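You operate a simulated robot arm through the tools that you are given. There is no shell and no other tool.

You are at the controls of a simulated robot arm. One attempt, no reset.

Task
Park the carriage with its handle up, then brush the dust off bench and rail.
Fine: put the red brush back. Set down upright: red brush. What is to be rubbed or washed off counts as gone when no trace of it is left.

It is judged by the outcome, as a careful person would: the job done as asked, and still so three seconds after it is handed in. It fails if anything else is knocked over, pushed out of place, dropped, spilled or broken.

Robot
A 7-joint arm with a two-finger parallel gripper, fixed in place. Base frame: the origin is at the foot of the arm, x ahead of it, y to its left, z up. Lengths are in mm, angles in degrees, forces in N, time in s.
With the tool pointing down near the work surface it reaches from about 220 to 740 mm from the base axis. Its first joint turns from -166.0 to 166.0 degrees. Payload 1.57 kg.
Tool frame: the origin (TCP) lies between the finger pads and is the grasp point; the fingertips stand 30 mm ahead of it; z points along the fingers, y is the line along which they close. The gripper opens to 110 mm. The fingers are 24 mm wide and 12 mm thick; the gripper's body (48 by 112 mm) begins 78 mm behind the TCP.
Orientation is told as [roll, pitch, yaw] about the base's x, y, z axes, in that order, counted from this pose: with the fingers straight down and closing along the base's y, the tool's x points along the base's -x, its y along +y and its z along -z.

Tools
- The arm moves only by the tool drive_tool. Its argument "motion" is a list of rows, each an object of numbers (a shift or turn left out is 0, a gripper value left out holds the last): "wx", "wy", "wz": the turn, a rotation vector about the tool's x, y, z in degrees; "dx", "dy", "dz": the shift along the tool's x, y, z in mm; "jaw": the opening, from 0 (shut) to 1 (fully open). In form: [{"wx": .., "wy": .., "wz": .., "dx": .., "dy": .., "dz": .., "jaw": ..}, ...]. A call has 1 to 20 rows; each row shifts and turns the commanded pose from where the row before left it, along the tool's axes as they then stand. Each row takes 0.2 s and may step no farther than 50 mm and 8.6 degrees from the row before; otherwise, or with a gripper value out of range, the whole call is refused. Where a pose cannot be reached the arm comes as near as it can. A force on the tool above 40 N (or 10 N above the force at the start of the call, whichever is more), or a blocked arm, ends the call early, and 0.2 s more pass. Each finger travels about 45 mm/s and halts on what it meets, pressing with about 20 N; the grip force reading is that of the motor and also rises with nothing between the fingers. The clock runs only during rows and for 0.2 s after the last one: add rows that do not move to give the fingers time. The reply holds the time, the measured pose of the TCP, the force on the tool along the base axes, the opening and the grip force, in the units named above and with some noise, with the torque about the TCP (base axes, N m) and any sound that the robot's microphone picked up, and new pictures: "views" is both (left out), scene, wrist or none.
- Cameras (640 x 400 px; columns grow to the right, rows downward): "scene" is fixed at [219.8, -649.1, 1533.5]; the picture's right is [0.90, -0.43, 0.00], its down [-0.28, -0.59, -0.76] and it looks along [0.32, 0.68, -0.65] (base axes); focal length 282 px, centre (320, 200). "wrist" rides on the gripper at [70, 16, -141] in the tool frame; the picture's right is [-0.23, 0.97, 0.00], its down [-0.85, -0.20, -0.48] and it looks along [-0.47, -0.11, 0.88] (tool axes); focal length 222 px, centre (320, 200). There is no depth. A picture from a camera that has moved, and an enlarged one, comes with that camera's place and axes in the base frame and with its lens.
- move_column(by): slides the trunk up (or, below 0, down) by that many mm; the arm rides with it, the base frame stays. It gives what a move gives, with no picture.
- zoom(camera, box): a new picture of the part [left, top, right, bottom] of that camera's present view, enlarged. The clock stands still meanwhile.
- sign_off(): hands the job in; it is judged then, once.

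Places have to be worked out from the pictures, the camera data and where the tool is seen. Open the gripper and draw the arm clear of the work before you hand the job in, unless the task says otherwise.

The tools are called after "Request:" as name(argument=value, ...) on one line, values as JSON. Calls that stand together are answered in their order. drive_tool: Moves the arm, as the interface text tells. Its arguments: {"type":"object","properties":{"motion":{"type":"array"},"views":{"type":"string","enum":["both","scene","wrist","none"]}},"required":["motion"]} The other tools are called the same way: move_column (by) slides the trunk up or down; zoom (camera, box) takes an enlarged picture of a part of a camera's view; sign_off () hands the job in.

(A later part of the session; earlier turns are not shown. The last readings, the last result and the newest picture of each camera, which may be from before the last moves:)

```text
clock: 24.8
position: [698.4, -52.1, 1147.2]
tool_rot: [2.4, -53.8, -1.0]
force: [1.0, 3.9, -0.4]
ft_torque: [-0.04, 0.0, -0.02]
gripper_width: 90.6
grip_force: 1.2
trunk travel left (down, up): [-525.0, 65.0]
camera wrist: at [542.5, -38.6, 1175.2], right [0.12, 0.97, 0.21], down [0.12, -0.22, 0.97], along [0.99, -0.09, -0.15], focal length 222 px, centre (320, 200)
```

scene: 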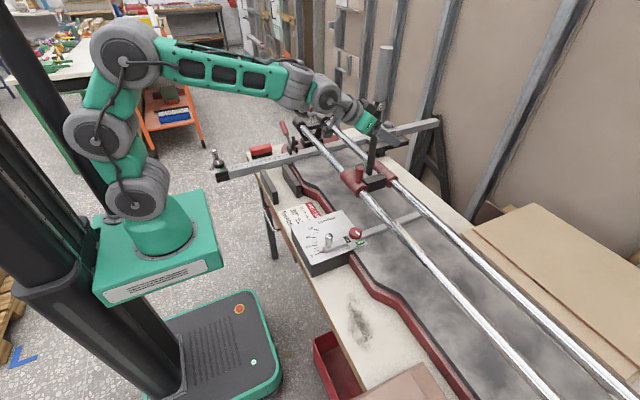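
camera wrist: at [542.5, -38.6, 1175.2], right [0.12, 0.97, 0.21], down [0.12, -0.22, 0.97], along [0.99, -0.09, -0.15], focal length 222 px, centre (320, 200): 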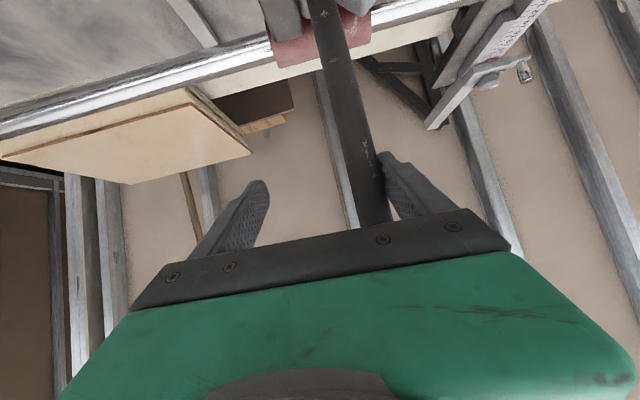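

The finger now presses with about 4 N and was pushed open slightly. I'll press a few mm more to see whether it's a hard stop or just friction.

Request:
drive_tool(motion=[{"dy": -3}, {"dy": -3}, {}, {}], views="both")

```text
clock: 25.8
position: [699.0, -58.3, 1145.9]
tool_rot: [2.5, -53.7, -1.1]
force: [1.3, 4.0, 1.3]
ft_torque: [-0.04, -0.02, -0.07]
gripper_width: 92.3
grip_force: 2.2
trunk travel left (down, up): [-525.0, 65.0]
camera wrist: at [542.4, -45.0, 1175.1], right [0.12, 0.97, 0.21], down [0.12, -0.22, 0.97], along [0.99, -0.09, -0.15], focal length 222 px, centre (320, 200)
```

scene: 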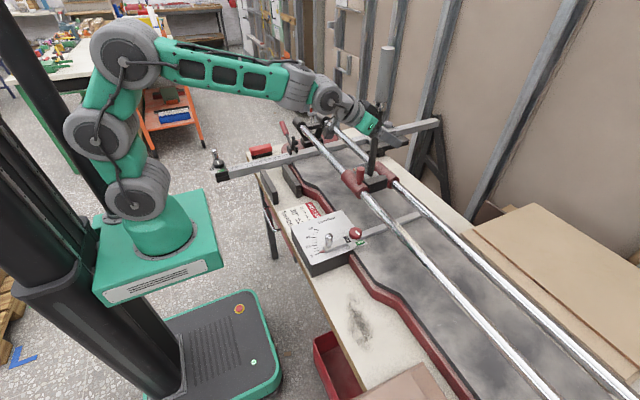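
wrist: 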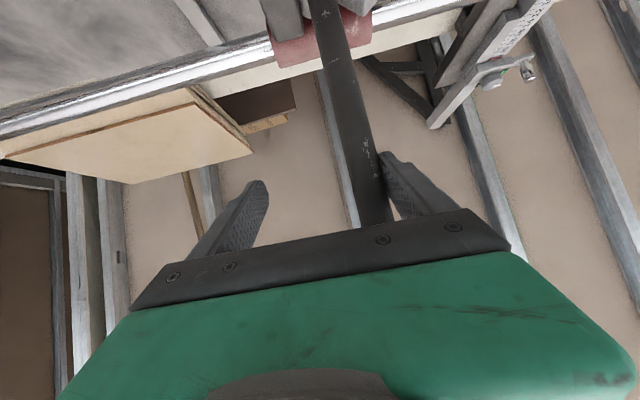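

The handle stayed vertical while the carriage itself began to slide at ~4 N, so vertical is the handle's upper stop – it is fully up. I'll ease off, withdraw, and go to the peg to slide the carriage to the +y end.

Request:
drive_tool(motion=[{"dy": 10}, {"dy": 12}, {"dy": 10}, {}, {"dz": -42}, {"dz": -44}, {"dz": -44}, {"dz": -44}, {}])

```text
clock: 27.8
position: [556.5, -31.9, 1249.6]
tool_rot: [2.7, -53.6, -1.1]
force: [0.1, -0.3, -0.1]
ft_torque: [0.02, -0.03, -0.04]
gripper_width: 88.1
grip_force: 0.2
trunk travel left (down, up): [-525.0, 65.0]
camera wrist: at [400.1, -17.7, 1278.9], right [0.12, 0.97, 0.21], down [0.13, -0.22, 0.97], along [0.98, -0.09, -0.15], focal length 222 px, centre (320, 200)
```

scene: 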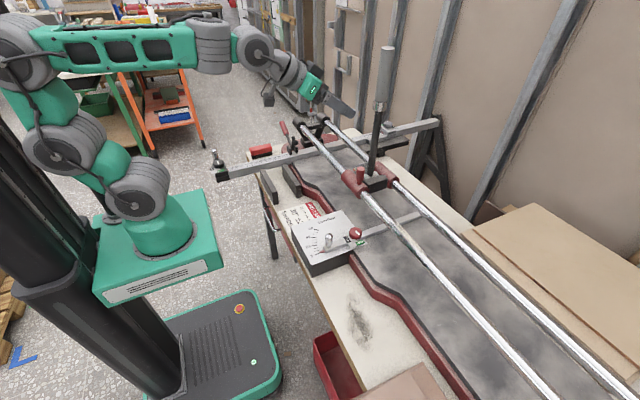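
wrist: 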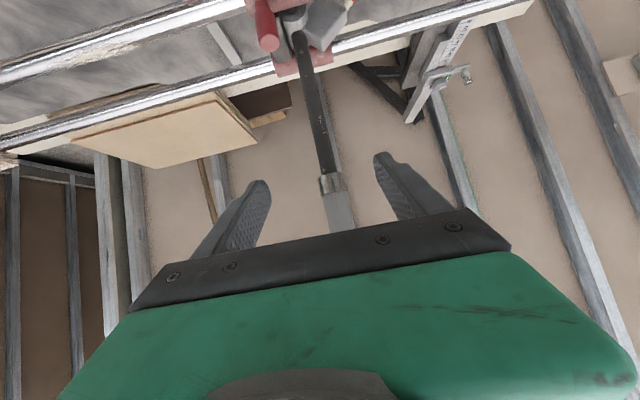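

Now descending to the staging pose behind the peg.

Request:
drive_tool(motion=[{"dx": 33, "dy": -7, "dz": 20, "jaw": 0.6}, {"dx": 33, "dy": -7, "dz": 20}, {"dx": 33, "dy": -8, "dz": 20}, {"dx": 33, "dy": -8, "dz": 20}, {}])

Request:
zoom(camera="wrist", box=[220, 60, 420, 220])

```text
clock: 28.9
position: [543.9, -60.3, 1098.9]
tool_rot: [2.5, -53.7, -1.1]
force: [-0.5, -0.2, 0.2]
ft_torque: [0.03, -0.01, 0.01]
gripper_width: 66.2
grip_force: 0.0
trunk travel left (down, up): [-525.0, 65.0]
camera wrist: at [388.8, -46.8, 1126.1], right [0.12, 0.97, 0.21], down [0.12, -0.22, 0.97], along [0.99, -0.09, -0.15], focal length 222 px, centre (320, 200)
```

scene: 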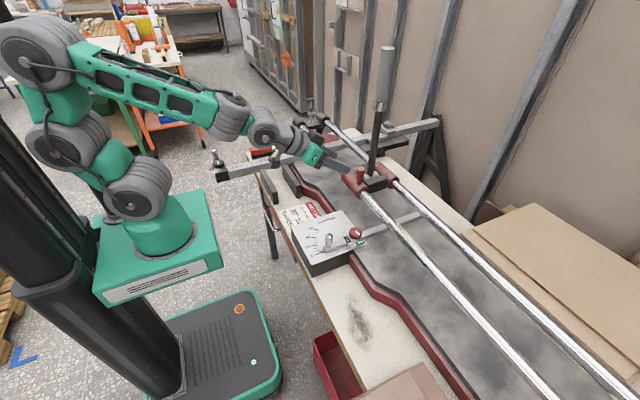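
wrist: 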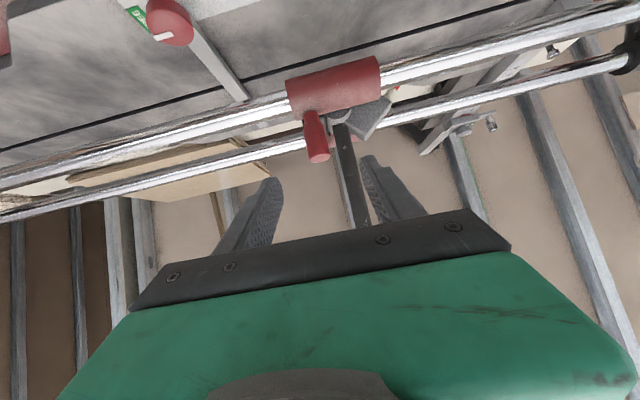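

```text
2.50 times, centred on (320, 140) of wrist
camera zoom: at [388.8, -46.8, 1126.1], right [0.12, 0.97, 0.21], down [0.12, -0.22, 0.97], along [0.99, -0.09, -0.15], focal length 555 px, centre (320, 350)
```

zoom: 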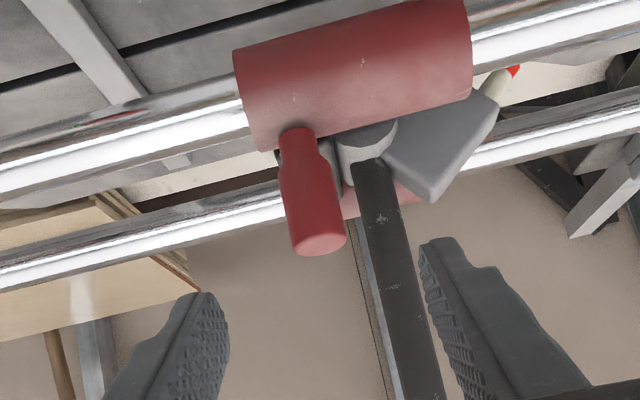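

The peg is at y≈-59, z up to ~1040. I'll advance so the open fingers straddle it.

Request:
drive_tool(motion=[{"dx": 3, "dz": 40}, {"dz": 40}, {"dz": 40}, {}])

Request:
zoom(camera="wrist", box=[200, 60, 440, 240])

```text
clock: 29.9
position: [641.7, -53.7, 1023.6]
tool_rot: [2.6, -53.7, -1.2]
force: [0.3, 0.4, 0.2]
ft_torque: [0.04, -0.02, 0.03]
gripper_width: 66.0
grip_force: 0.1
trunk travel left (down, up): [-525.0, 65.0]
camera wrist: at [484.9, -40.7, 1052.2], right [0.12, 0.97, 0.21], down [0.12, -0.22, 0.97], along [0.99, -0.09, -0.15], focal length 222 px, centre (320, 200)
```

scene: 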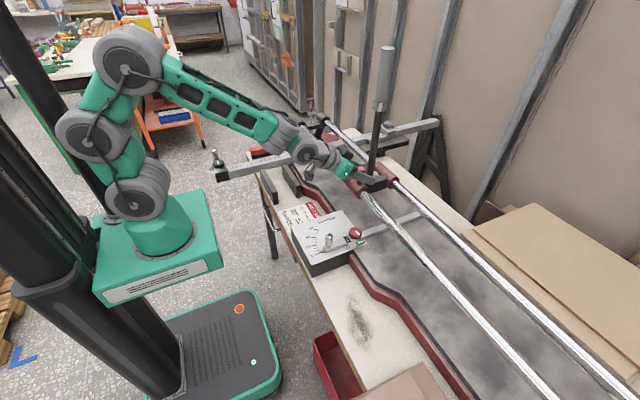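
wrist: 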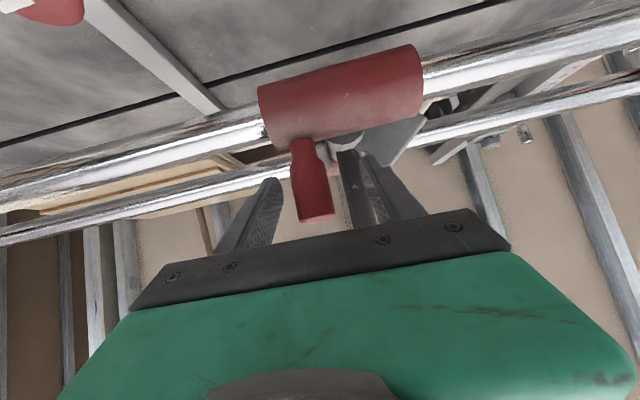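

```text
2.22 times, centred on (320, 150) of wrist
camera zoom: at [484.9, -40.7, 1052.2], right [0.12, 0.97, 0.21], down [0.12, -0.22, 0.97], along [0.99, -0.09, -0.15], focal length 494 px, centre (320, 311)
```

zoom: 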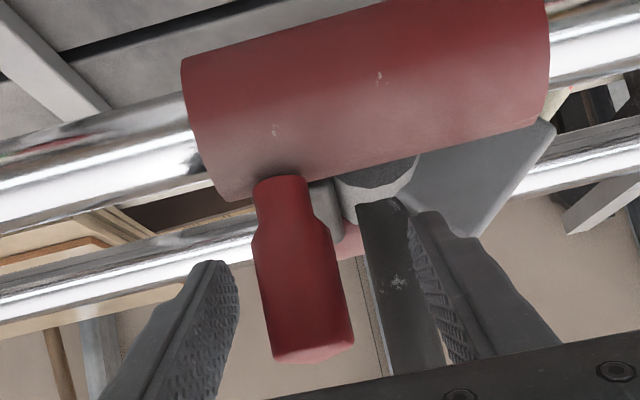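

The peg sits between the fingers. I'll narrow the gap and slide the carriage in +y at a gentle pace, compensating the slight tool tilt.

Request:
drive_tool(motion=[{"jaw": 0.4}, {}, {"dy": 5, "dx": 0.1, "dz": 0.2}, {"dy": 8, "dx": 0.1, "dz": 0.3}, {"dy": 10, "dx": 0.15, "dz": 0.38}, {"dy": 10, "dx": 0.15, "dz": 0.38}, {"dy": 10, "dx": 0.15, "dz": 0.38}, {"dy": 10, "dx": 0.15, "dz": 0.38}, {"dy": 10, "dx": 0.15, "dz": 0.38}, {"dy": 10, "dx": 0.15, "dz": 0.38}, {"dy": 10, "dx": 0.15, "dz": 0.38}, {"dy": 10, "dx": 0.15, "dz": 0.38}, {"dy": 10, "dx": 0.15, "dz": 0.38}, {"dy": 10, "dx": 0.15, "dz": 0.38}, {"dy": 8, "dx": 0.15, "dz": 0.3}, {"dy": 5, "dx": 0.1, "dz": 0.2}, {}])

```text
clock: 33.5
position: [641.9, 71.9, 1023.3]
tool_rot: [2.6, -53.7, -1.1]
force: [-0.8, -3.8, -2.4]
ft_torque: [0.0, -0.01, 0.01]
gripper_width: 47.7
grip_force: 2.3
trunk travel left (down, up): [-525.0, 65.0]
camera wrist: at [484.9, 85.1, 1051.2], right [0.12, 0.97, 0.21], down [0.12, -0.22, 0.97], along [0.99, -0.09, -0.15], focal length 222 px, centre (320, 200)
```

scene: 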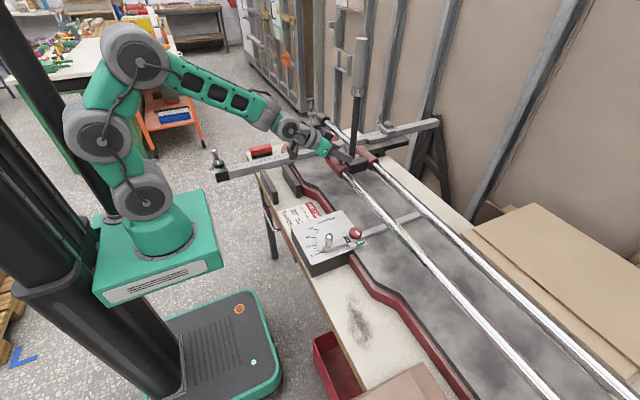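
wrist: 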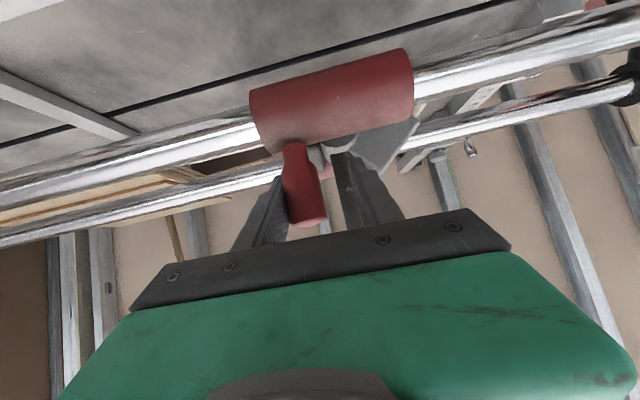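

The carriage slides smoothly at ~4 N with the handle still upright. I'll keep going.

Request:
drive_tool(motion=[{"dy": 5, "dx": 0.1, "dz": 0.2}, {"dy": 8, "dx": 0.1, "dz": 0.3}, {"dy": 11, "dx": 0.15, "dz": 0.4}, {"dy": 11, "dx": 0.15, "dz": 0.4}, {"dy": 11, "dx": 0.15, "dz": 0.4}, {"dy": 11, "dx": 0.15, "dz": 0.4}, {"dy": 11, "dx": 0.15, "dz": 0.4}, {"dy": 11, "dx": 0.15, "dz": 0.4}, {"dy": 11, "dx": 0.15, "dz": 0.4}, {"dy": 11, "dx": 0.15, "dz": 0.4}, {"dy": 11, "dx": 0.15, "dz": 0.4}, {"dy": 11, "dx": 0.15, "dz": 0.4}, {"dy": 11, "dx": 0.15, "dz": 0.4}, {"dy": 11, "dx": 0.15, "dz": 0.4}, {"dy": 11, "dx": 0.15, "dz": 0.4}, {"dy": 11, "dx": 0.15, "dz": 0.4}, {"dy": 8, "dx": 0.15, "dz": 0.3}, {"dy": 5, "dx": 0.1, "dz": 0.2}, {}])

Request:
zoom(camera="wrist", box=[220, 20, 480, 200])

Request:
zoom(camera="scene", box=[270, 30, 390, 180])

```text
clock: 37.5
position: [641.8, 251.9, 1023.1]
tool_rot: [2.6, -53.6, -1.0]
force: [-0.2, -3.8, -1.0]
ft_torque: [-0.05, 0.04, -0.01]
gripper_width: 47.7
grip_force: 1.9
trunk travel left (down, up): [-525.0, 65.0]
camera wrist: at [485.5, 265.5, 1051.3], right [0.12, 0.97, 0.21], down [0.12, -0.22, 0.97], along [0.99, -0.09, -0.15], focal length 222 px, centre (320, 200)
```

scene: 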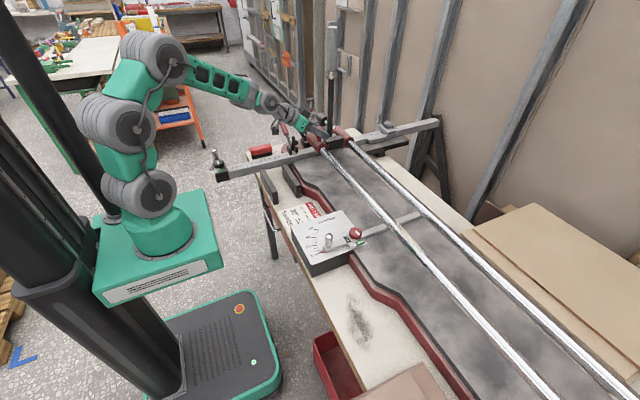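
wrist: 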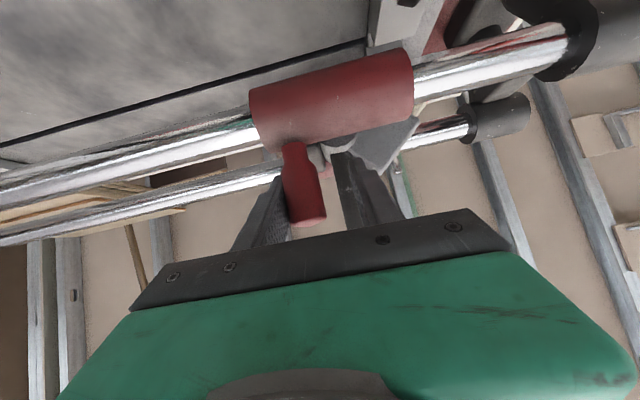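

```text
2.22 times, centred on (350, 110) of wrist
camera zoom: at [485.5, 265.5, 1051.3], right [0.12, 0.97, 0.21], down [0.12, -0.22, 0.97], along [0.99, -0.09, -0.15], focal length 494 px, centre (253, 400)
```

zoom: 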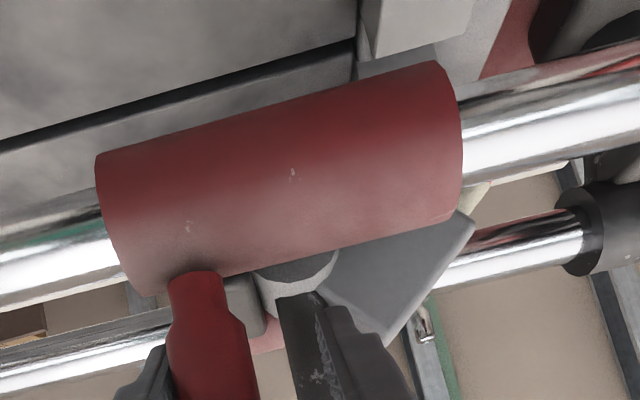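

```text
2.67 times, centred on (330, 105) of scene
camera zoom: at [219.8, -649.1, 1533.5], right [0.9, -0.43, 0.0], down [-0.28, -0.59, -0.76], along [0.32, 0.68, -0.65], focal length 752 px, centre (293, 453)
```

zoom: 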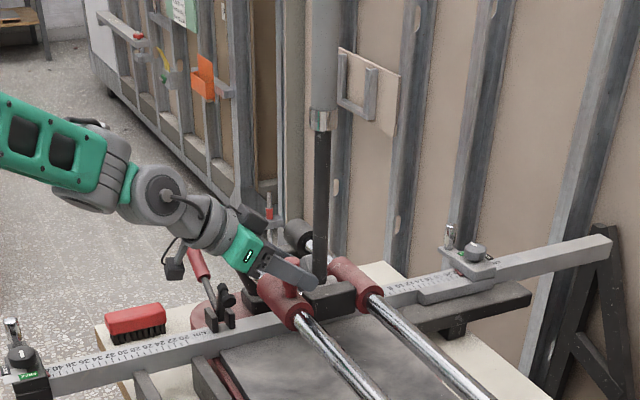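

About 100 mm remains to the collar; the pencil tip should be near y≈370. I'll continue more slowly and look again as the tip nears the cross-bar.

Request:
drive_tool(motion=[{"dy": 5, "dx": 0.1, "dz": 0.2}, {"dy": 6, "dx": 0.1, "dz": 0.2}, {"dy": 6, "dx": 0.1, "dz": 0.2}, {"dy": 6, "dx": 0.1, "dz": 0.2}, {"dy": 6, "dx": 0.1, "dz": 0.2}, {"dy": 6, "dx": 0.1, "dz": 0.2}, {"dy": 6, "dx": 0.1, "dz": 0.2}, {"dy": 5, "dx": 0.1, "dz": 0.2}, {"dy": 4, "dx": 0.1, "dz": 0.2}, {}])

Request:
zoom(camera="wrist", box=[300, 20, 500, 180])

Request:
zoom(camera="scene", box=[270, 90, 370, 180])

```text
clock: 39.5
position: [641.6, 290.6, 1023.1]
tool_rot: [1.7, -53.8, -1.3]
force: [4.3, -36.2, 5.4]
ft_torque: [-0.62, -0.24, 0.29]
gripper_width: 75.8
grip_force: 17.9
trunk travel left (down, up): [-525.0, 65.0]
stopped in row 9: the force on the tool passed its limit at 41 N (the readings are from after the stop); the commanded pose is now the measured one
camera wrist: at [486.6, 306.5, 1050.5], right [0.13, 0.97, 0.2], down [0.12, -0.22, 0.97], along [0.98, -0.11, -0.14], focal length 222 px, centre (320, 200)
```

scene: 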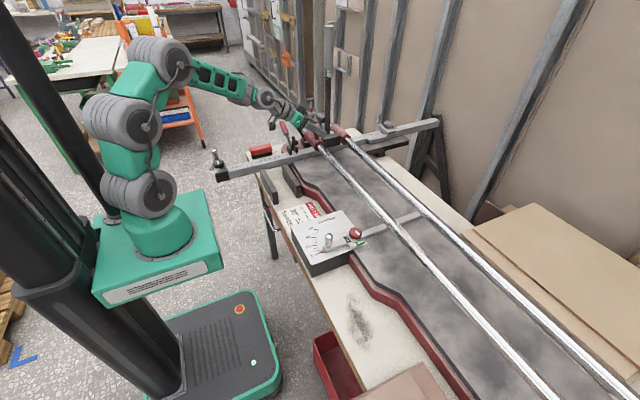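
wrist: 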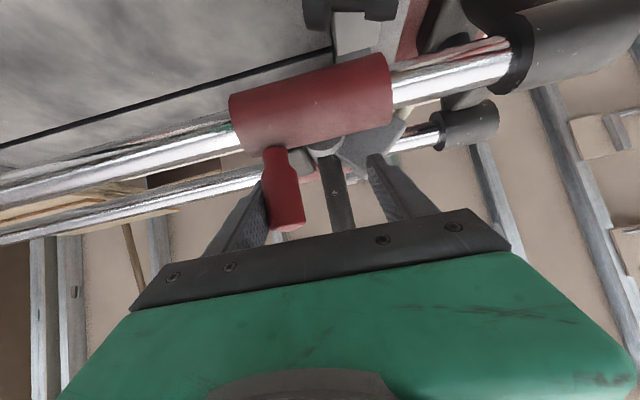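

```text
2.50 times, centred on (400, 100) of wrist
camera zoom: at [486.6, 306.5, 1050.5], right [0.13, 0.97, 0.2], down [0.12, -0.22, 0.97], along [0.98, -0.11, -0.14], focal length 555 px, centre (120, 450)
```

zoom: 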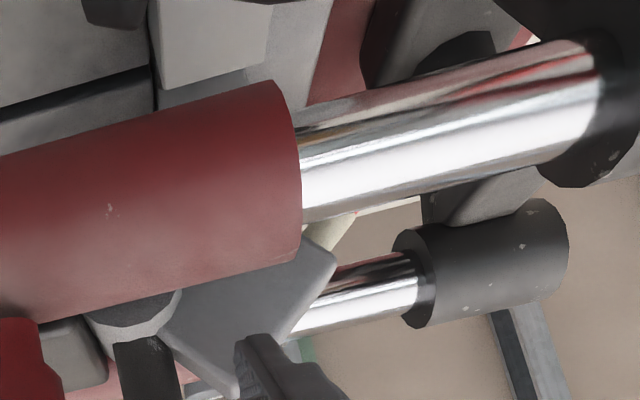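

```text
4.44 times, centred on (320, 135) of scene
camera zoom: at [219.8, -649.1, 1533.5], right [0.9, -0.43, 0.0], down [-0.28, -0.59, -0.76], along [0.32, 0.68, -0.65], focal length 1254 px, centre (320, 489)
```

zoom: 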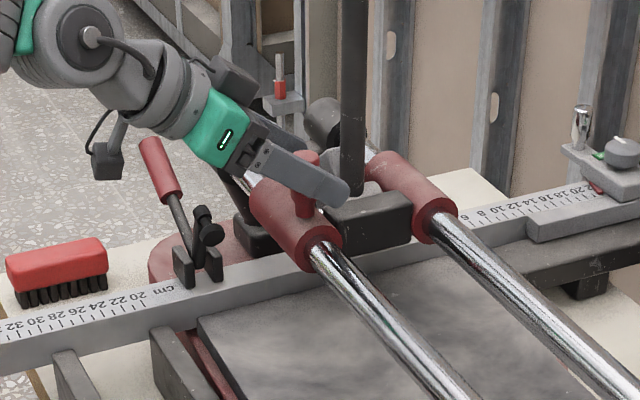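

The carriage met a firm stop (≈36 N, gripper finger pushed open) with the peg at about y≈265; the handle is still vertical. I'll relieve the pressure and then look at what it stopped against.

Request:
drive_tool(motion=[{"dy": -8}, {"dy": -6, "jaw": 0.5}, {}, {}])

Request:
zoom(camera="wrist", box=[300, 20, 500, 180])

```text
clock: 40.5
position: [639.8, 284.5, 1020.8]
tool_rot: [2.0, -53.8, -1.0]
force: [1.1, -11.3, 4.9]
ft_torque: [-0.36, 0.0, 0.06]
gripper_width: 65.1
grip_force: 5.3
trunk travel left (down, up): [-525.0, 65.0]
camera wrist: at [484.3, 298.7, 1049.3], right [0.12, 0.97, 0.2], down [0.12, -0.22, 0.97], along [0.98, -0.09, -0.15], focal length 222 px, centre (320, 200)
```

scene: 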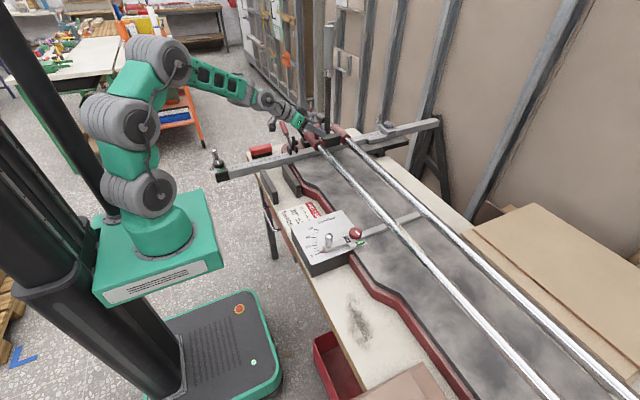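
wrist: 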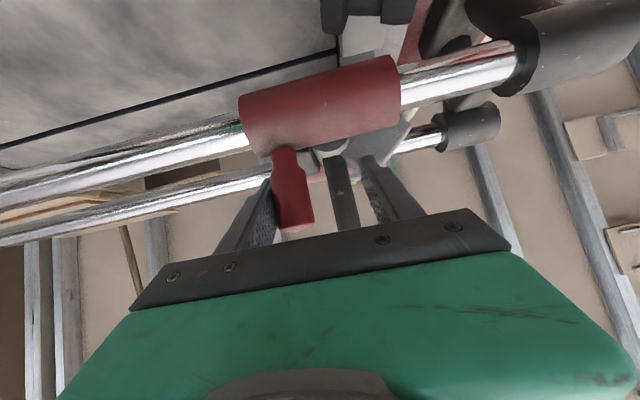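

```text
2.50 times, centred on (400, 100) of wrist
camera zoom: at [484.3, 298.7, 1049.3], right [0.12, 0.97, 0.2], down [0.12, -0.22, 0.97], along [0.98, -0.09, -0.15], focal length 555 px, centre (120, 450)
```

zoom: 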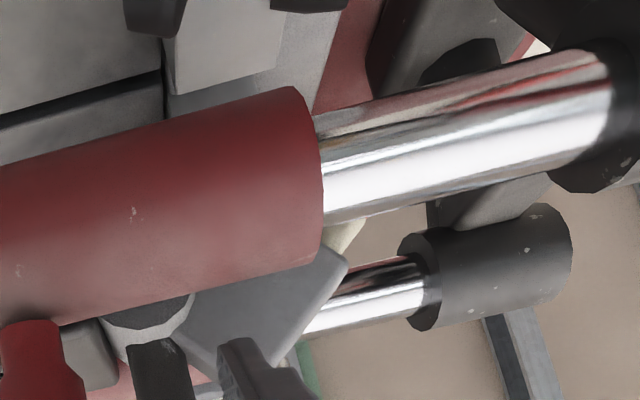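

The torque says the contact was at the peg, and the sleeve end sits at y≈350 with the pencil tip still ~25 mm clear of the cross-bar, so this is the carriage's own end-of-travel stop: it's parked. I'll back off the peg, centre, and withdraw.

Request:
drive_tool(motion=[{"dy": -6, "jaw": 0.6}, {"dy": -6}, {"dy": -4}, {}, {}])

Request:
zoom(camera="wrist", box=[200, 60, 440, 240])

```text
clock: 41.7
position: [640.5, 268.7, 1019.1]
tool_rot: [1.9, -53.7, -0.9]
force: [0.4, -0.1, 0.1]
ft_torque: [-0.03, 0.03, 0.0]
gripper_width: 65.7
grip_force: 0.1
trunk travel left (down, up): [-525.0, 65.0]
camera wrist: at [484.5, 283.2, 1047.9], right [0.12, 0.97, 0.2], down [0.12, -0.22, 0.97], along [0.98, -0.09, -0.15], focal length 222 px, centre (320, 200)
```

scene: 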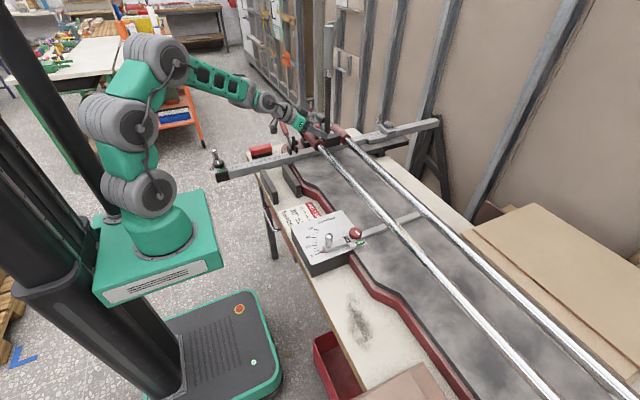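
wrist: 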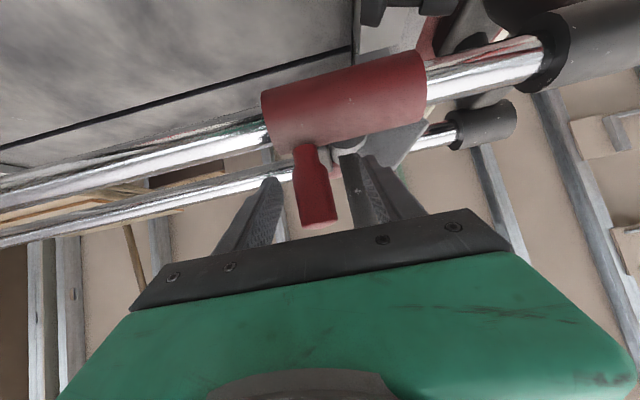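

```text
2.22 times, centred on (320, 150) of wrist
camera zoom: at [484.5, 283.2, 1047.9], right [0.12, 0.97, 0.2], down [0.12, -0.22, 0.97], along [0.98, -0.09, -0.15], focal length 494 px, centre (320, 311)
```

zoom: 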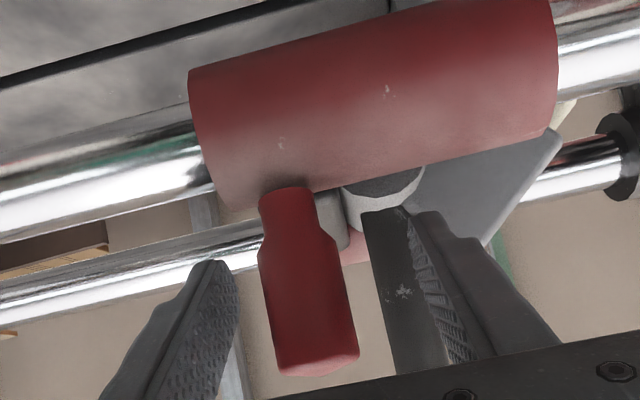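

The peg is free with zero force. I'll withdraw, rise, turn the tool back to pointing down, and head toward the brush at (465, 529), keeping high above the ruler and clamp lever.

Request:
drive_tool(motion=[{"dz": -40}, {"dz": -45}, {"dz": -45}, {"dx": -27, "dz": -20}, {"dx": -27, "dz": -20}, {"dx": -27, "dz": -20}, {"dx": -27, "dz": -20}, {"wy": 7.67}, {"wy": 7.67}, {"wy": 7.67}, {"wy": 7.67}, {"wy": 7.67}, {"wy": 7.67}, {"wy": 7.67}, {}])

```text
clock: 44.9
position: [535.8, 263.3, 1232.5]
tool_rot: [1.3, 0.0, 0.6]
force: [-0.5, -0.2, 0.2]
ft_torque: [0.02, -0.02, 0.02]
gripper_width: 65.9
grip_force: 0.1
out of reach, approached as far as the arm can: row 13
trunk travel left (down, up): [-525.0, 65.0]
camera wrist: at [464.9, 276.1, 1374.8], right [0.22, 0.98, 0.02], down [0.86, -0.2, 0.47], along [0.47, -0.09, -0.88], focal length 222 px, centre (320, 200)
```

scene: 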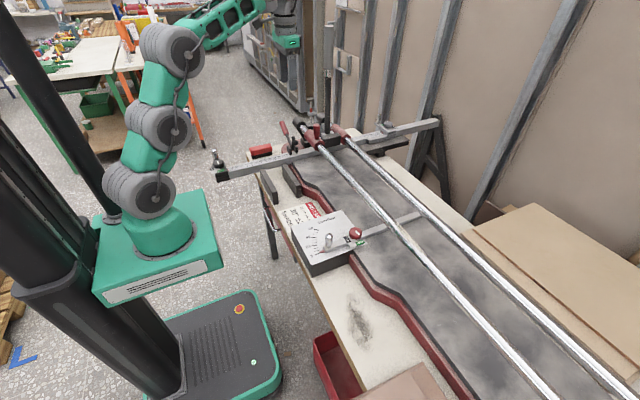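
wrist: 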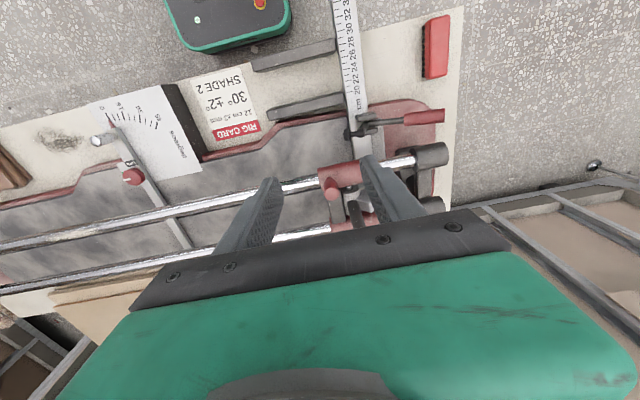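

Tool is pointing down again. Let me zoom in on the brush to locate it well.

Request:
zoom(camera="wrist", box=[380, 0, 500, 100])

Request:
zoom(camera="scene", box=[225, 125, 305, 185])

```text
4.00 times, centred on (440, 50) of wrist
camera zoom: at [464.9, 276.1, 1374.8], right [0.22, 0.98, 0.02], down [0.86, -0.2, 0.47], along [0.47, -0.09, -0.88], focal length 888 px, centre (-160, 800)
```

zoom: 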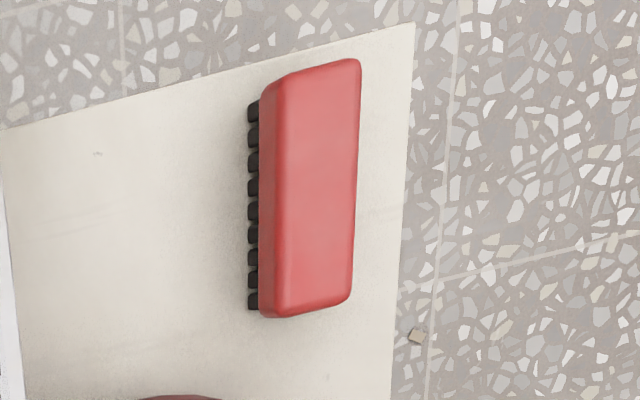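

```text
6.67 times, centred on (265, 155) of scene
camera zoom: at [219.8, -649.1, 1533.5], right [0.9, -0.43, 0.0], down [-0.28, -0.59, -0.76], along [0.32, 0.68, -0.65], focal length 1881 px, centre (687, 500)
```

zoom: 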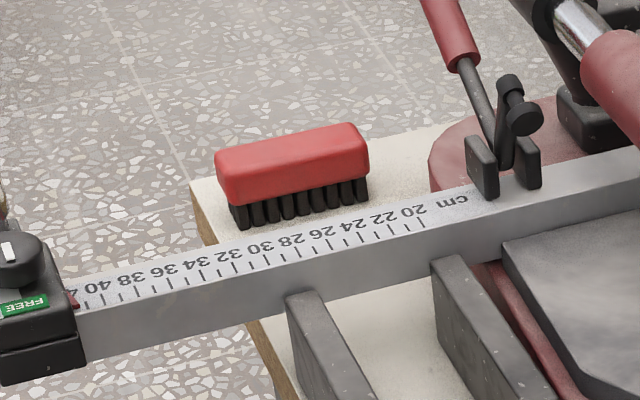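

The brush is centred at about (464, 533), ~105×40 mm, top z≈841, long axis along x. I'll fly over to it at height and check the view before descending.

Request:
drive_tool(motion=[{"dx": 10, "dy": 38, "dz": 15, "wx": 1.3, "wz": 0.6, "jaw": 0.65}, {"dx": 10, "dy": 38, "dz": 15}, {"dx": 10, "dy": 38, "dz": 15}, {"dx": 10, "dy": 39, "dz": 15}, {"dx": 10, "dy": 39, "dz": 15}, {"dx": 11, "dy": 39, "dz": 15}, {"dx": 10, "dy": 39, "dz": 15}, {"dz": 10}, {}])

```text
clock: 46.9
position: [448.5, 514.0, 1104.7]
tool_rot: [-0.2, -0.1, 0.0]
force: [0.4, 0.8, 0.4]
ft_torque: [-0.02, -0.02, 0.01]
gripper_width: 71.5
grip_force: 0.0
out of reach, approached as far as the arm can: row 6, 7
trunk travel left (down, up): [-525.0, 65.0]
camera wrist: at [378.2, 531.8, 1246.2], right [0.23, 0.97, 0.0], down [0.86, -0.2, 0.48], along [0.47, -0.11, -0.88], focal length 222 px, centre (320, 200)
```

scene: 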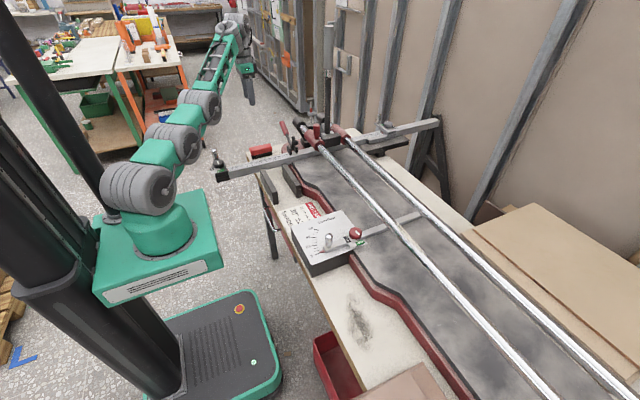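
wrist: 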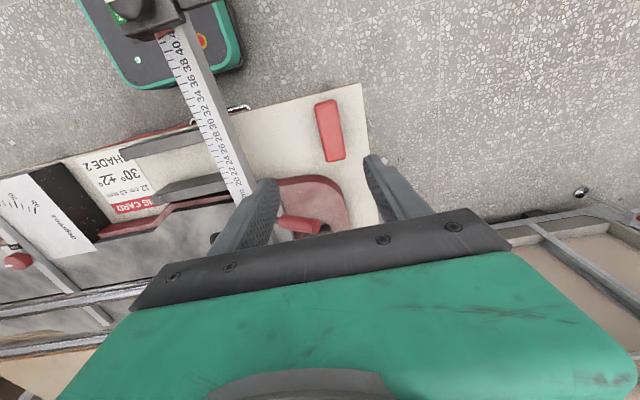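

The arm is stretched at this height; going lower should bring more reach. I'll descend to z≈945 and then align over the brush.

Request:
drive_tool(motion=[{"dz": 40}, {"dz": 40}, {"dz": 40}, {"dz": 40}, {"dx": -16, "dy": 19}, {}])

Request:
zoom(camera="wrist", box=[200, 60, 440, 240])

```text
clock: 48.3
position: [470.3, 547.0, 951.3]
tool_rot: [-0.1, 0.0, 0.0]
force: [0.1, 0.2, -0.7]
ft_torque: [0.01, 0.0, 0.01]
gripper_width: 71.3
grip_force: 0.0
out of reach, approached as far as the arm can: row 2, 3, 4, 5
trunk travel left (down, up): [-525.0, 65.0]
camera wrist: at [401.1, 564.0, 1092.5], right [0.23, 0.97, 0.0], down [0.86, -0.2, 0.48], along [0.47, -0.11, -0.88], focal length 222 px, centre (320, 200)
```

scene: 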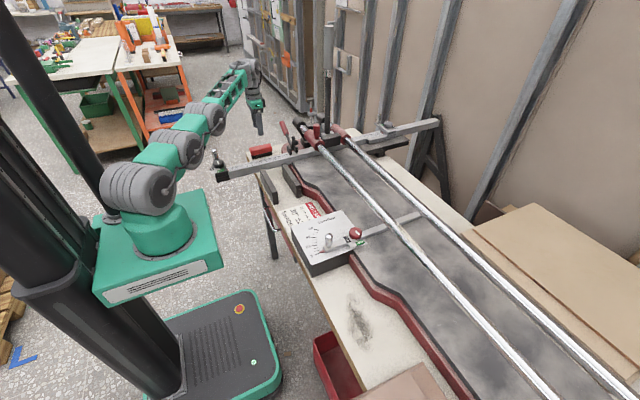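
wrist: 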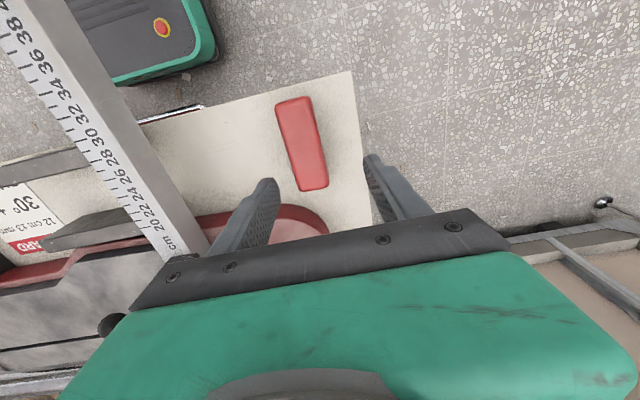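

```text
2.22 times, centred on (320, 150) of wrist
camera zoom: at [401.1, 564.0, 1092.5], right [0.23, 0.97, 0.0], down [0.86, -0.2, 0.48], along [0.47, -0.11, -0.88], focal length 494 px, centre (320, 311)
```

zoom: 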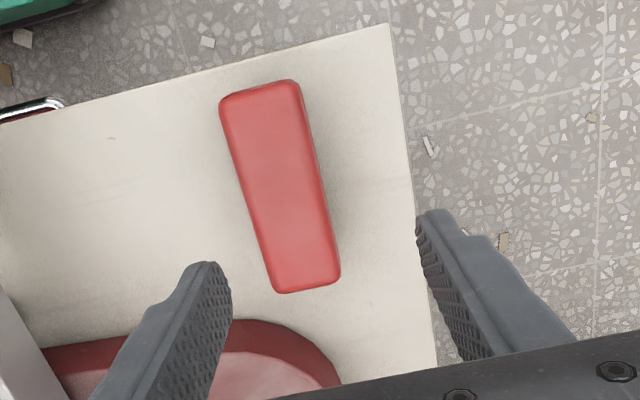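

I had double-counted the offset (the earlier command was merely out of reach), so I'll step back to (465, 531), which both views agree is the brush's centre, and descend to z≈890.

Request:
drive_tool(motion=[{"dx": 16, "dy": -21}, {"dz": 30}, {"dz": 34}, {}, {}])

Request:
zoom(camera="wrist", box=[200, 60, 440, 240])

```text
clock: 49.5
position: [458.0, 524.4, 884.2]
tool_rot: [-0.1, 0.1, 0.0]
force: [-0.3, 0.9, 0.4]
ft_torque: [0.02, -0.01, -0.01]
gripper_width: 71.6
grip_force: 0.2
out of reach, approached as far as the arm can: row 1
trunk travel left (down, up): [-525.0, 65.0]
camera wrist: at [387.6, 540.6, 1026.0], right [0.23, 0.97, 0.0], down [0.85, -0.2, 0.48], along [0.47, -0.11, -0.88], focal length 222 px, centre (320, 200)
```

scene: 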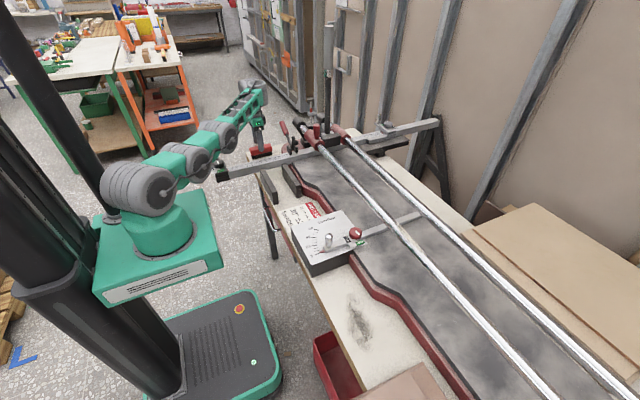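
wrist: 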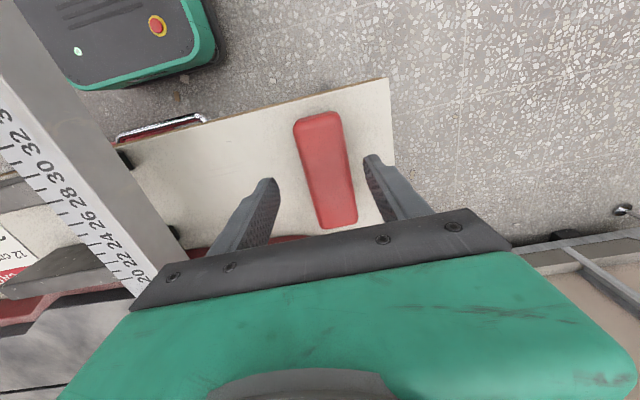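

```text
2.22 times, centred on (320, 150) of wrist
camera zoom: at [387.6, 540.6, 1026.0], right [0.23, 0.97, 0.0], down [0.85, -0.2, 0.48], along [0.47, -0.11, -0.88], focal length 494 px, centre (320, 311)
```

zoom: 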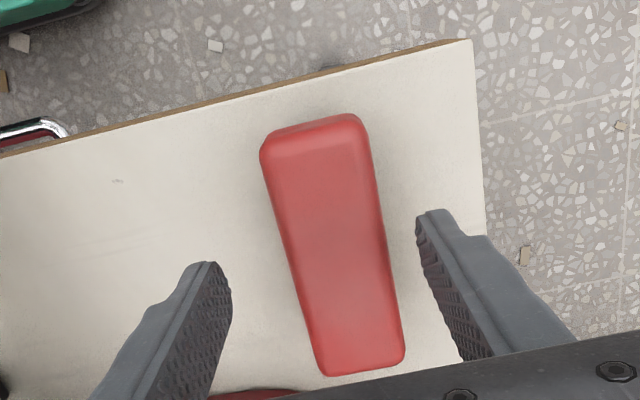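

Now in reach. The arm's forearm passes near the ruler's near slide, so I'll check that clearance before going lower.

Request:
zoom(camera="scene", box=[140, 70, 300, 200])

```text
3.08 times, centred on (220, 135) of scene
camera zoom: at [219.8, -649.1, 1533.5], right [0.9, -0.43, 0.0], down [-0.28, -0.59, -0.76], along [0.32, 0.68, -0.65], focal length 868 px, centre (628, 400)
```

zoom: 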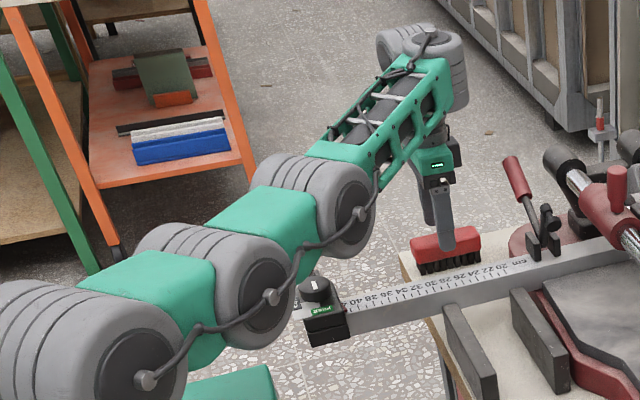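

The forearm's underside is about 60 mm above the slide's pin, so it's clear. I'll align to (466, 530) and descend to TCP z≈846 around the brush body.

Request:
drive_tool(motion=[{"dx": -8, "dy": 6}, {"dz": 14}, {"dz": 13}, {"dz": 10}, {}, {}])

Request:
zoom(camera="wrist", box=[200, 80, 440, 260])

Request:
zoom(camera="scene", box=[200, 80, 320, 190])

```text
clock: 50.9
position: [464.6, 529.4, 848.4]
tool_rot: [-0.2, 0.1, 0.0]
force: [0.1, 1.2, 0.2]
ft_torque: [-0.01, 0.02, 0.03]
gripper_width: 71.6
grip_force: 0.0
trunk travel left (down, up): [-525.0, 65.0]
camera wrist: at [394.0, 547.1, 990.2], right [0.23, 0.97, 0.0], down [0.85, -0.2, 0.48], along [0.47, -0.11, -0.88], focal length 222 px, centre (320, 200)
```

scene: 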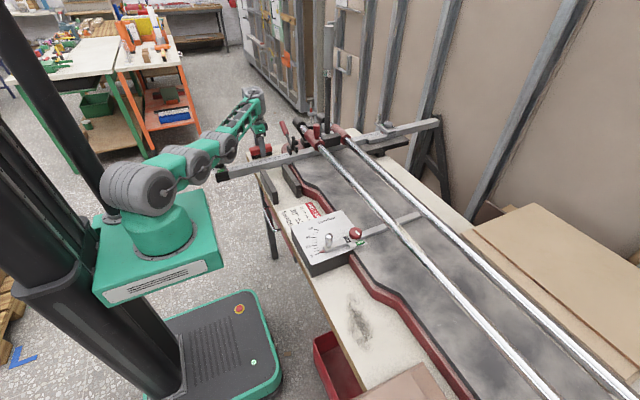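
wrist: 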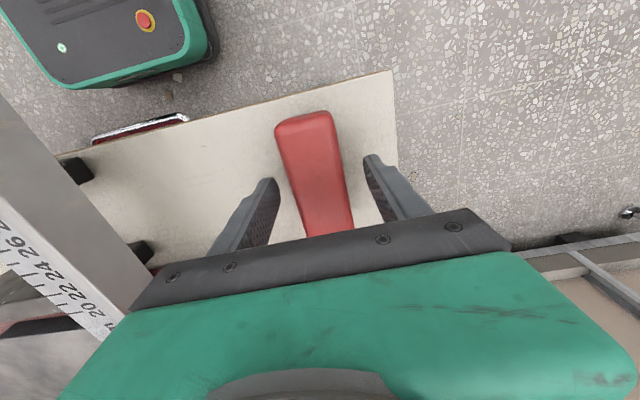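

```text
2.22 times, centred on (320, 170) of wrist
camera zoom: at [394.0, 547.1, 990.2], right [0.23, 0.97, 0.0], down [0.85, -0.2, 0.48], along [0.47, -0.11, -0.88], focal length 494 px, centre (320, 267)
```

zoom: 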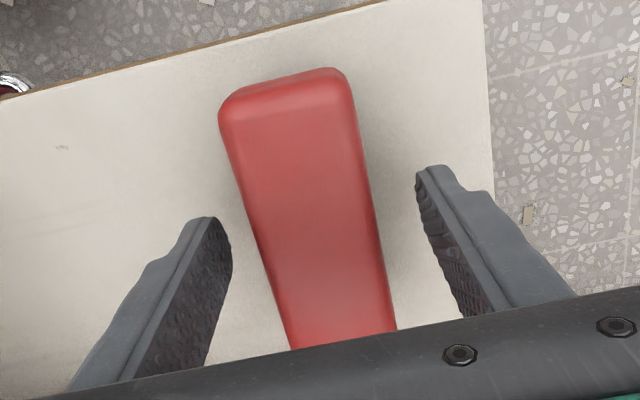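

```text
3.64 times, centred on (260, 135) of scene
camera zoom: at [219.8, -649.1, 1533.5], right [0.9, -0.43, 0.0], down [-0.28, -0.59, -0.76], along [0.32, 0.68, -0.65], focal length 1026 px, centre (538, 436)
```

zoom: 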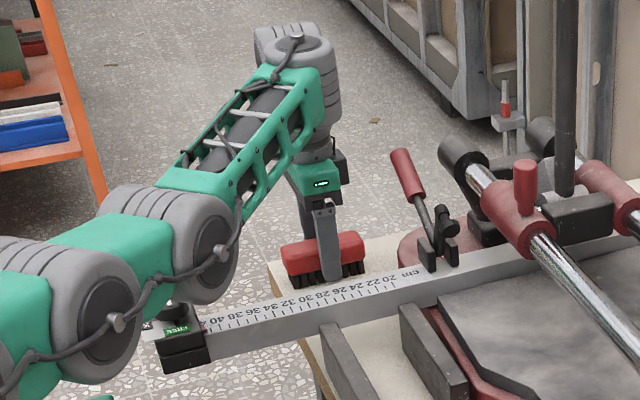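

Fingers flank the brush body with no contact. I'll go 3 mm lower and close on it.

Request:
drive_tool(motion=[{"dz": 3}, {"jaw": 0.2}, {}, {}, {}, {}, {}])

Request:
zoom(camera="scene", box=[225, 115, 305, 175])

```text
clock: 52.5
position: [464.1, 529.0, 845.6]
tool_rot: [-0.1, -0.1, -0.1]
force: [0.3, 1.5, 1.2]
ft_torque: [0.07, -0.02, 0.02]
gripper_width: 39.5
grip_force: 20.1
trunk travel left (down, up): [-525.0, 65.0]
camera wrist: at [393.6, 547.0, 988.0], right [0.23, 0.97, 0.0], down [0.85, -0.2, 0.48], along [0.47, -0.11, -0.88], focal length 222 px, centre (320, 200)
```

scene: 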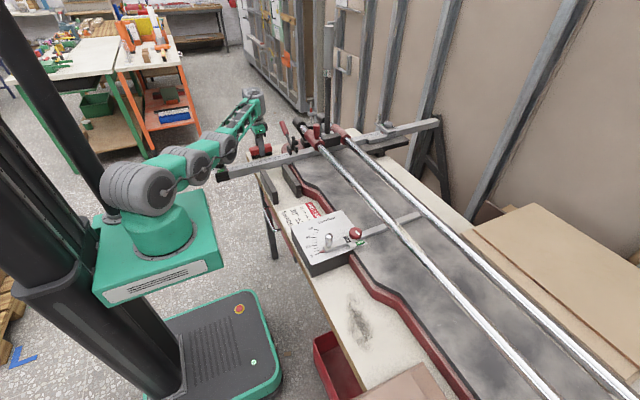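
wrist: 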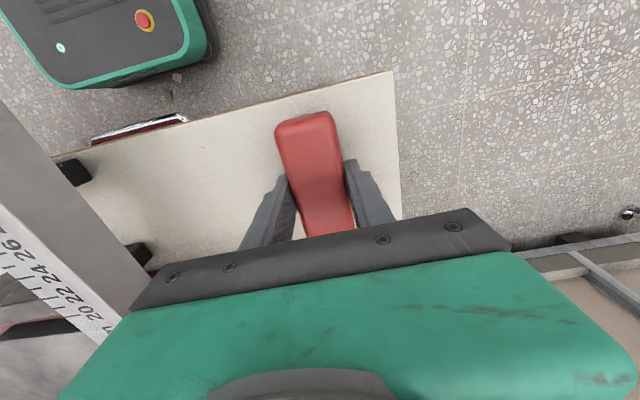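

```text
6.67 times, centred on (265, 145) of scene
camera zoom: at [219.8, -649.1, 1533.5], right [0.9, -0.43, 0.0], down [-0.28, -0.59, -0.76], along [0.32, 0.68, -0.65], focal length 1881 px, centre (687, 567)
```

zoom: 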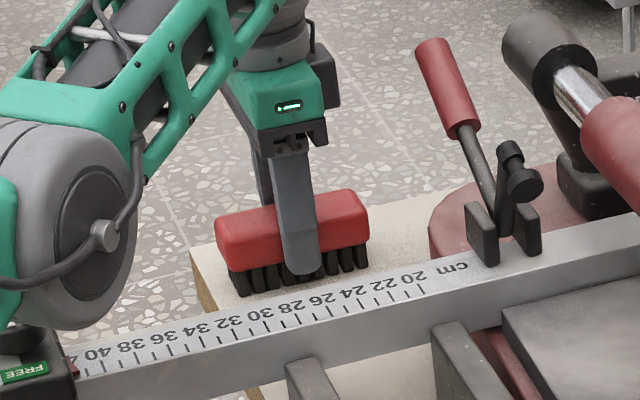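

Brush is firmly held (39.5 mm, 20 N) with the TCP at (464, 529, 845.6) – I'll remember that pose for the return. Now I lift it and carry it high across toward the dusty area.

Request:
drive_tool(motion=[{"dz": -15}, {"dz": -30}, {"dz": -35}, {"dz": -35}, {"dy": -40, "dz": -12}, {"dy": -45, "dz": -12}, {"dy": -45, "dz": -12}, {"dy": -45, "dz": -12}, {"dy": -45, "dz": -12}, {"dy": -45, "dz": -12}, {"dy": -45, "dz": -12}, {"dy": -45, "dz": -10}, {"dy": -45}, {"dy": -45}, {"dy": -45}, {"dy": -45}, {"dy": -45}, {}])

```text
clock: 56.3
position: [471.2, -49.8, 1066.6]
tool_rot: [-0.1, 0.0, 0.2]
force: [0.4, -0.2, -0.2]
ft_torque: [0.04, -0.02, -0.01]
gripper_width: 39.5
grip_force: 20.0
out of reach, approached as far as the arm can: row 8, 15
trunk travel left (down, up): [-525.0, 65.0]
camera wrist: at [400.4, -33.3, 1208.6], right [0.23, 0.97, 0.0], down [0.85, -0.2, 0.48], along [0.47, -0.11, -0.88], focal length 222 px, centre (320, 200)
```

scene: 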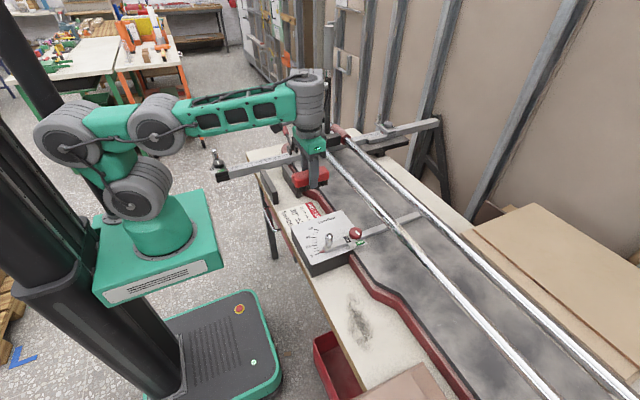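
wrist: 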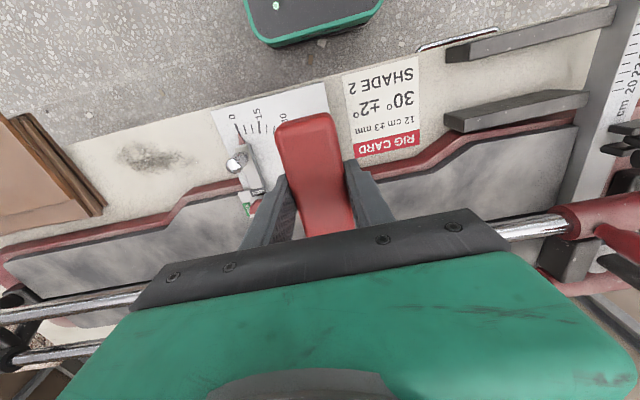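

Brush is carried steadily. Let me zoom on the bench dust and the surroundings from here to get exact extents.

Request:
zoom(camera="wrist", box=[60, 100, 260, 230])

Request:
zoom(camera="scene", box=[320, 260, 440, 380])

Request:
zoom(camera="scene", box=[370, 190, 470, 290])

```text
3.08 times, centred on (160, 165) of wrist
camera zoom: at [400.4, -33.3, 1208.6], right [0.23, 0.97, 0.0], down [0.85, -0.2, 0.48], along [0.47, -0.11, -0.88], focal length 684 px, centre (812, 308)
```

zoom: 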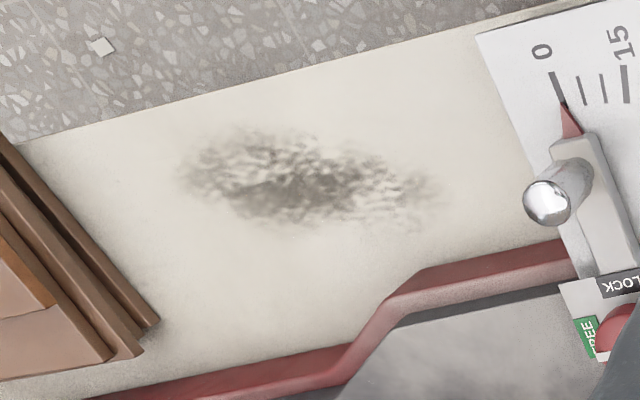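

```text
3.33 times, centred on (380, 320) of scene
camera zoom: at [219.8, -649.1, 1533.5], right [0.9, -0.43, 0.0], down [-0.28, -0.59, -0.76], along [0.32, 0.68, -0.65], focal length 940 px, centre (120, -200)
```

zoom: 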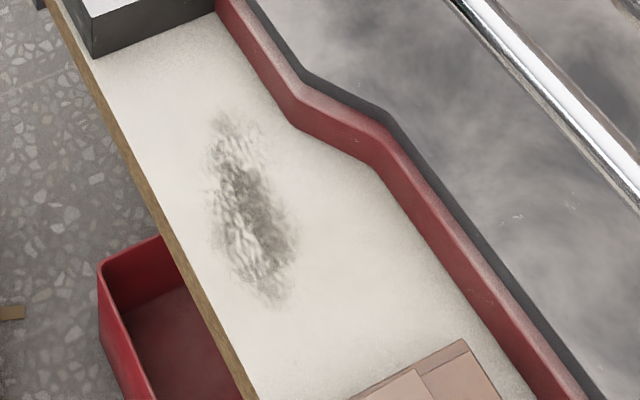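

```text
4.00 times, centred on (420, 240) of scene
camera zoom: at [219.8, -649.1, 1533.5], right [0.9, -0.43, 0.0], down [-0.28, -0.59, -0.76], along [0.32, 0.68, -0.65], focal length 1128 px, centre (-80, 40)
```

zoom: 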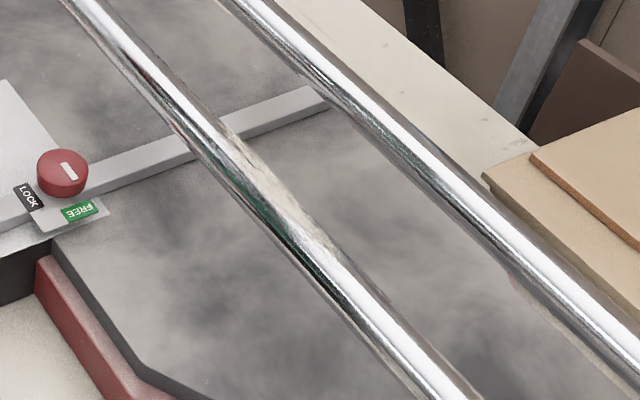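

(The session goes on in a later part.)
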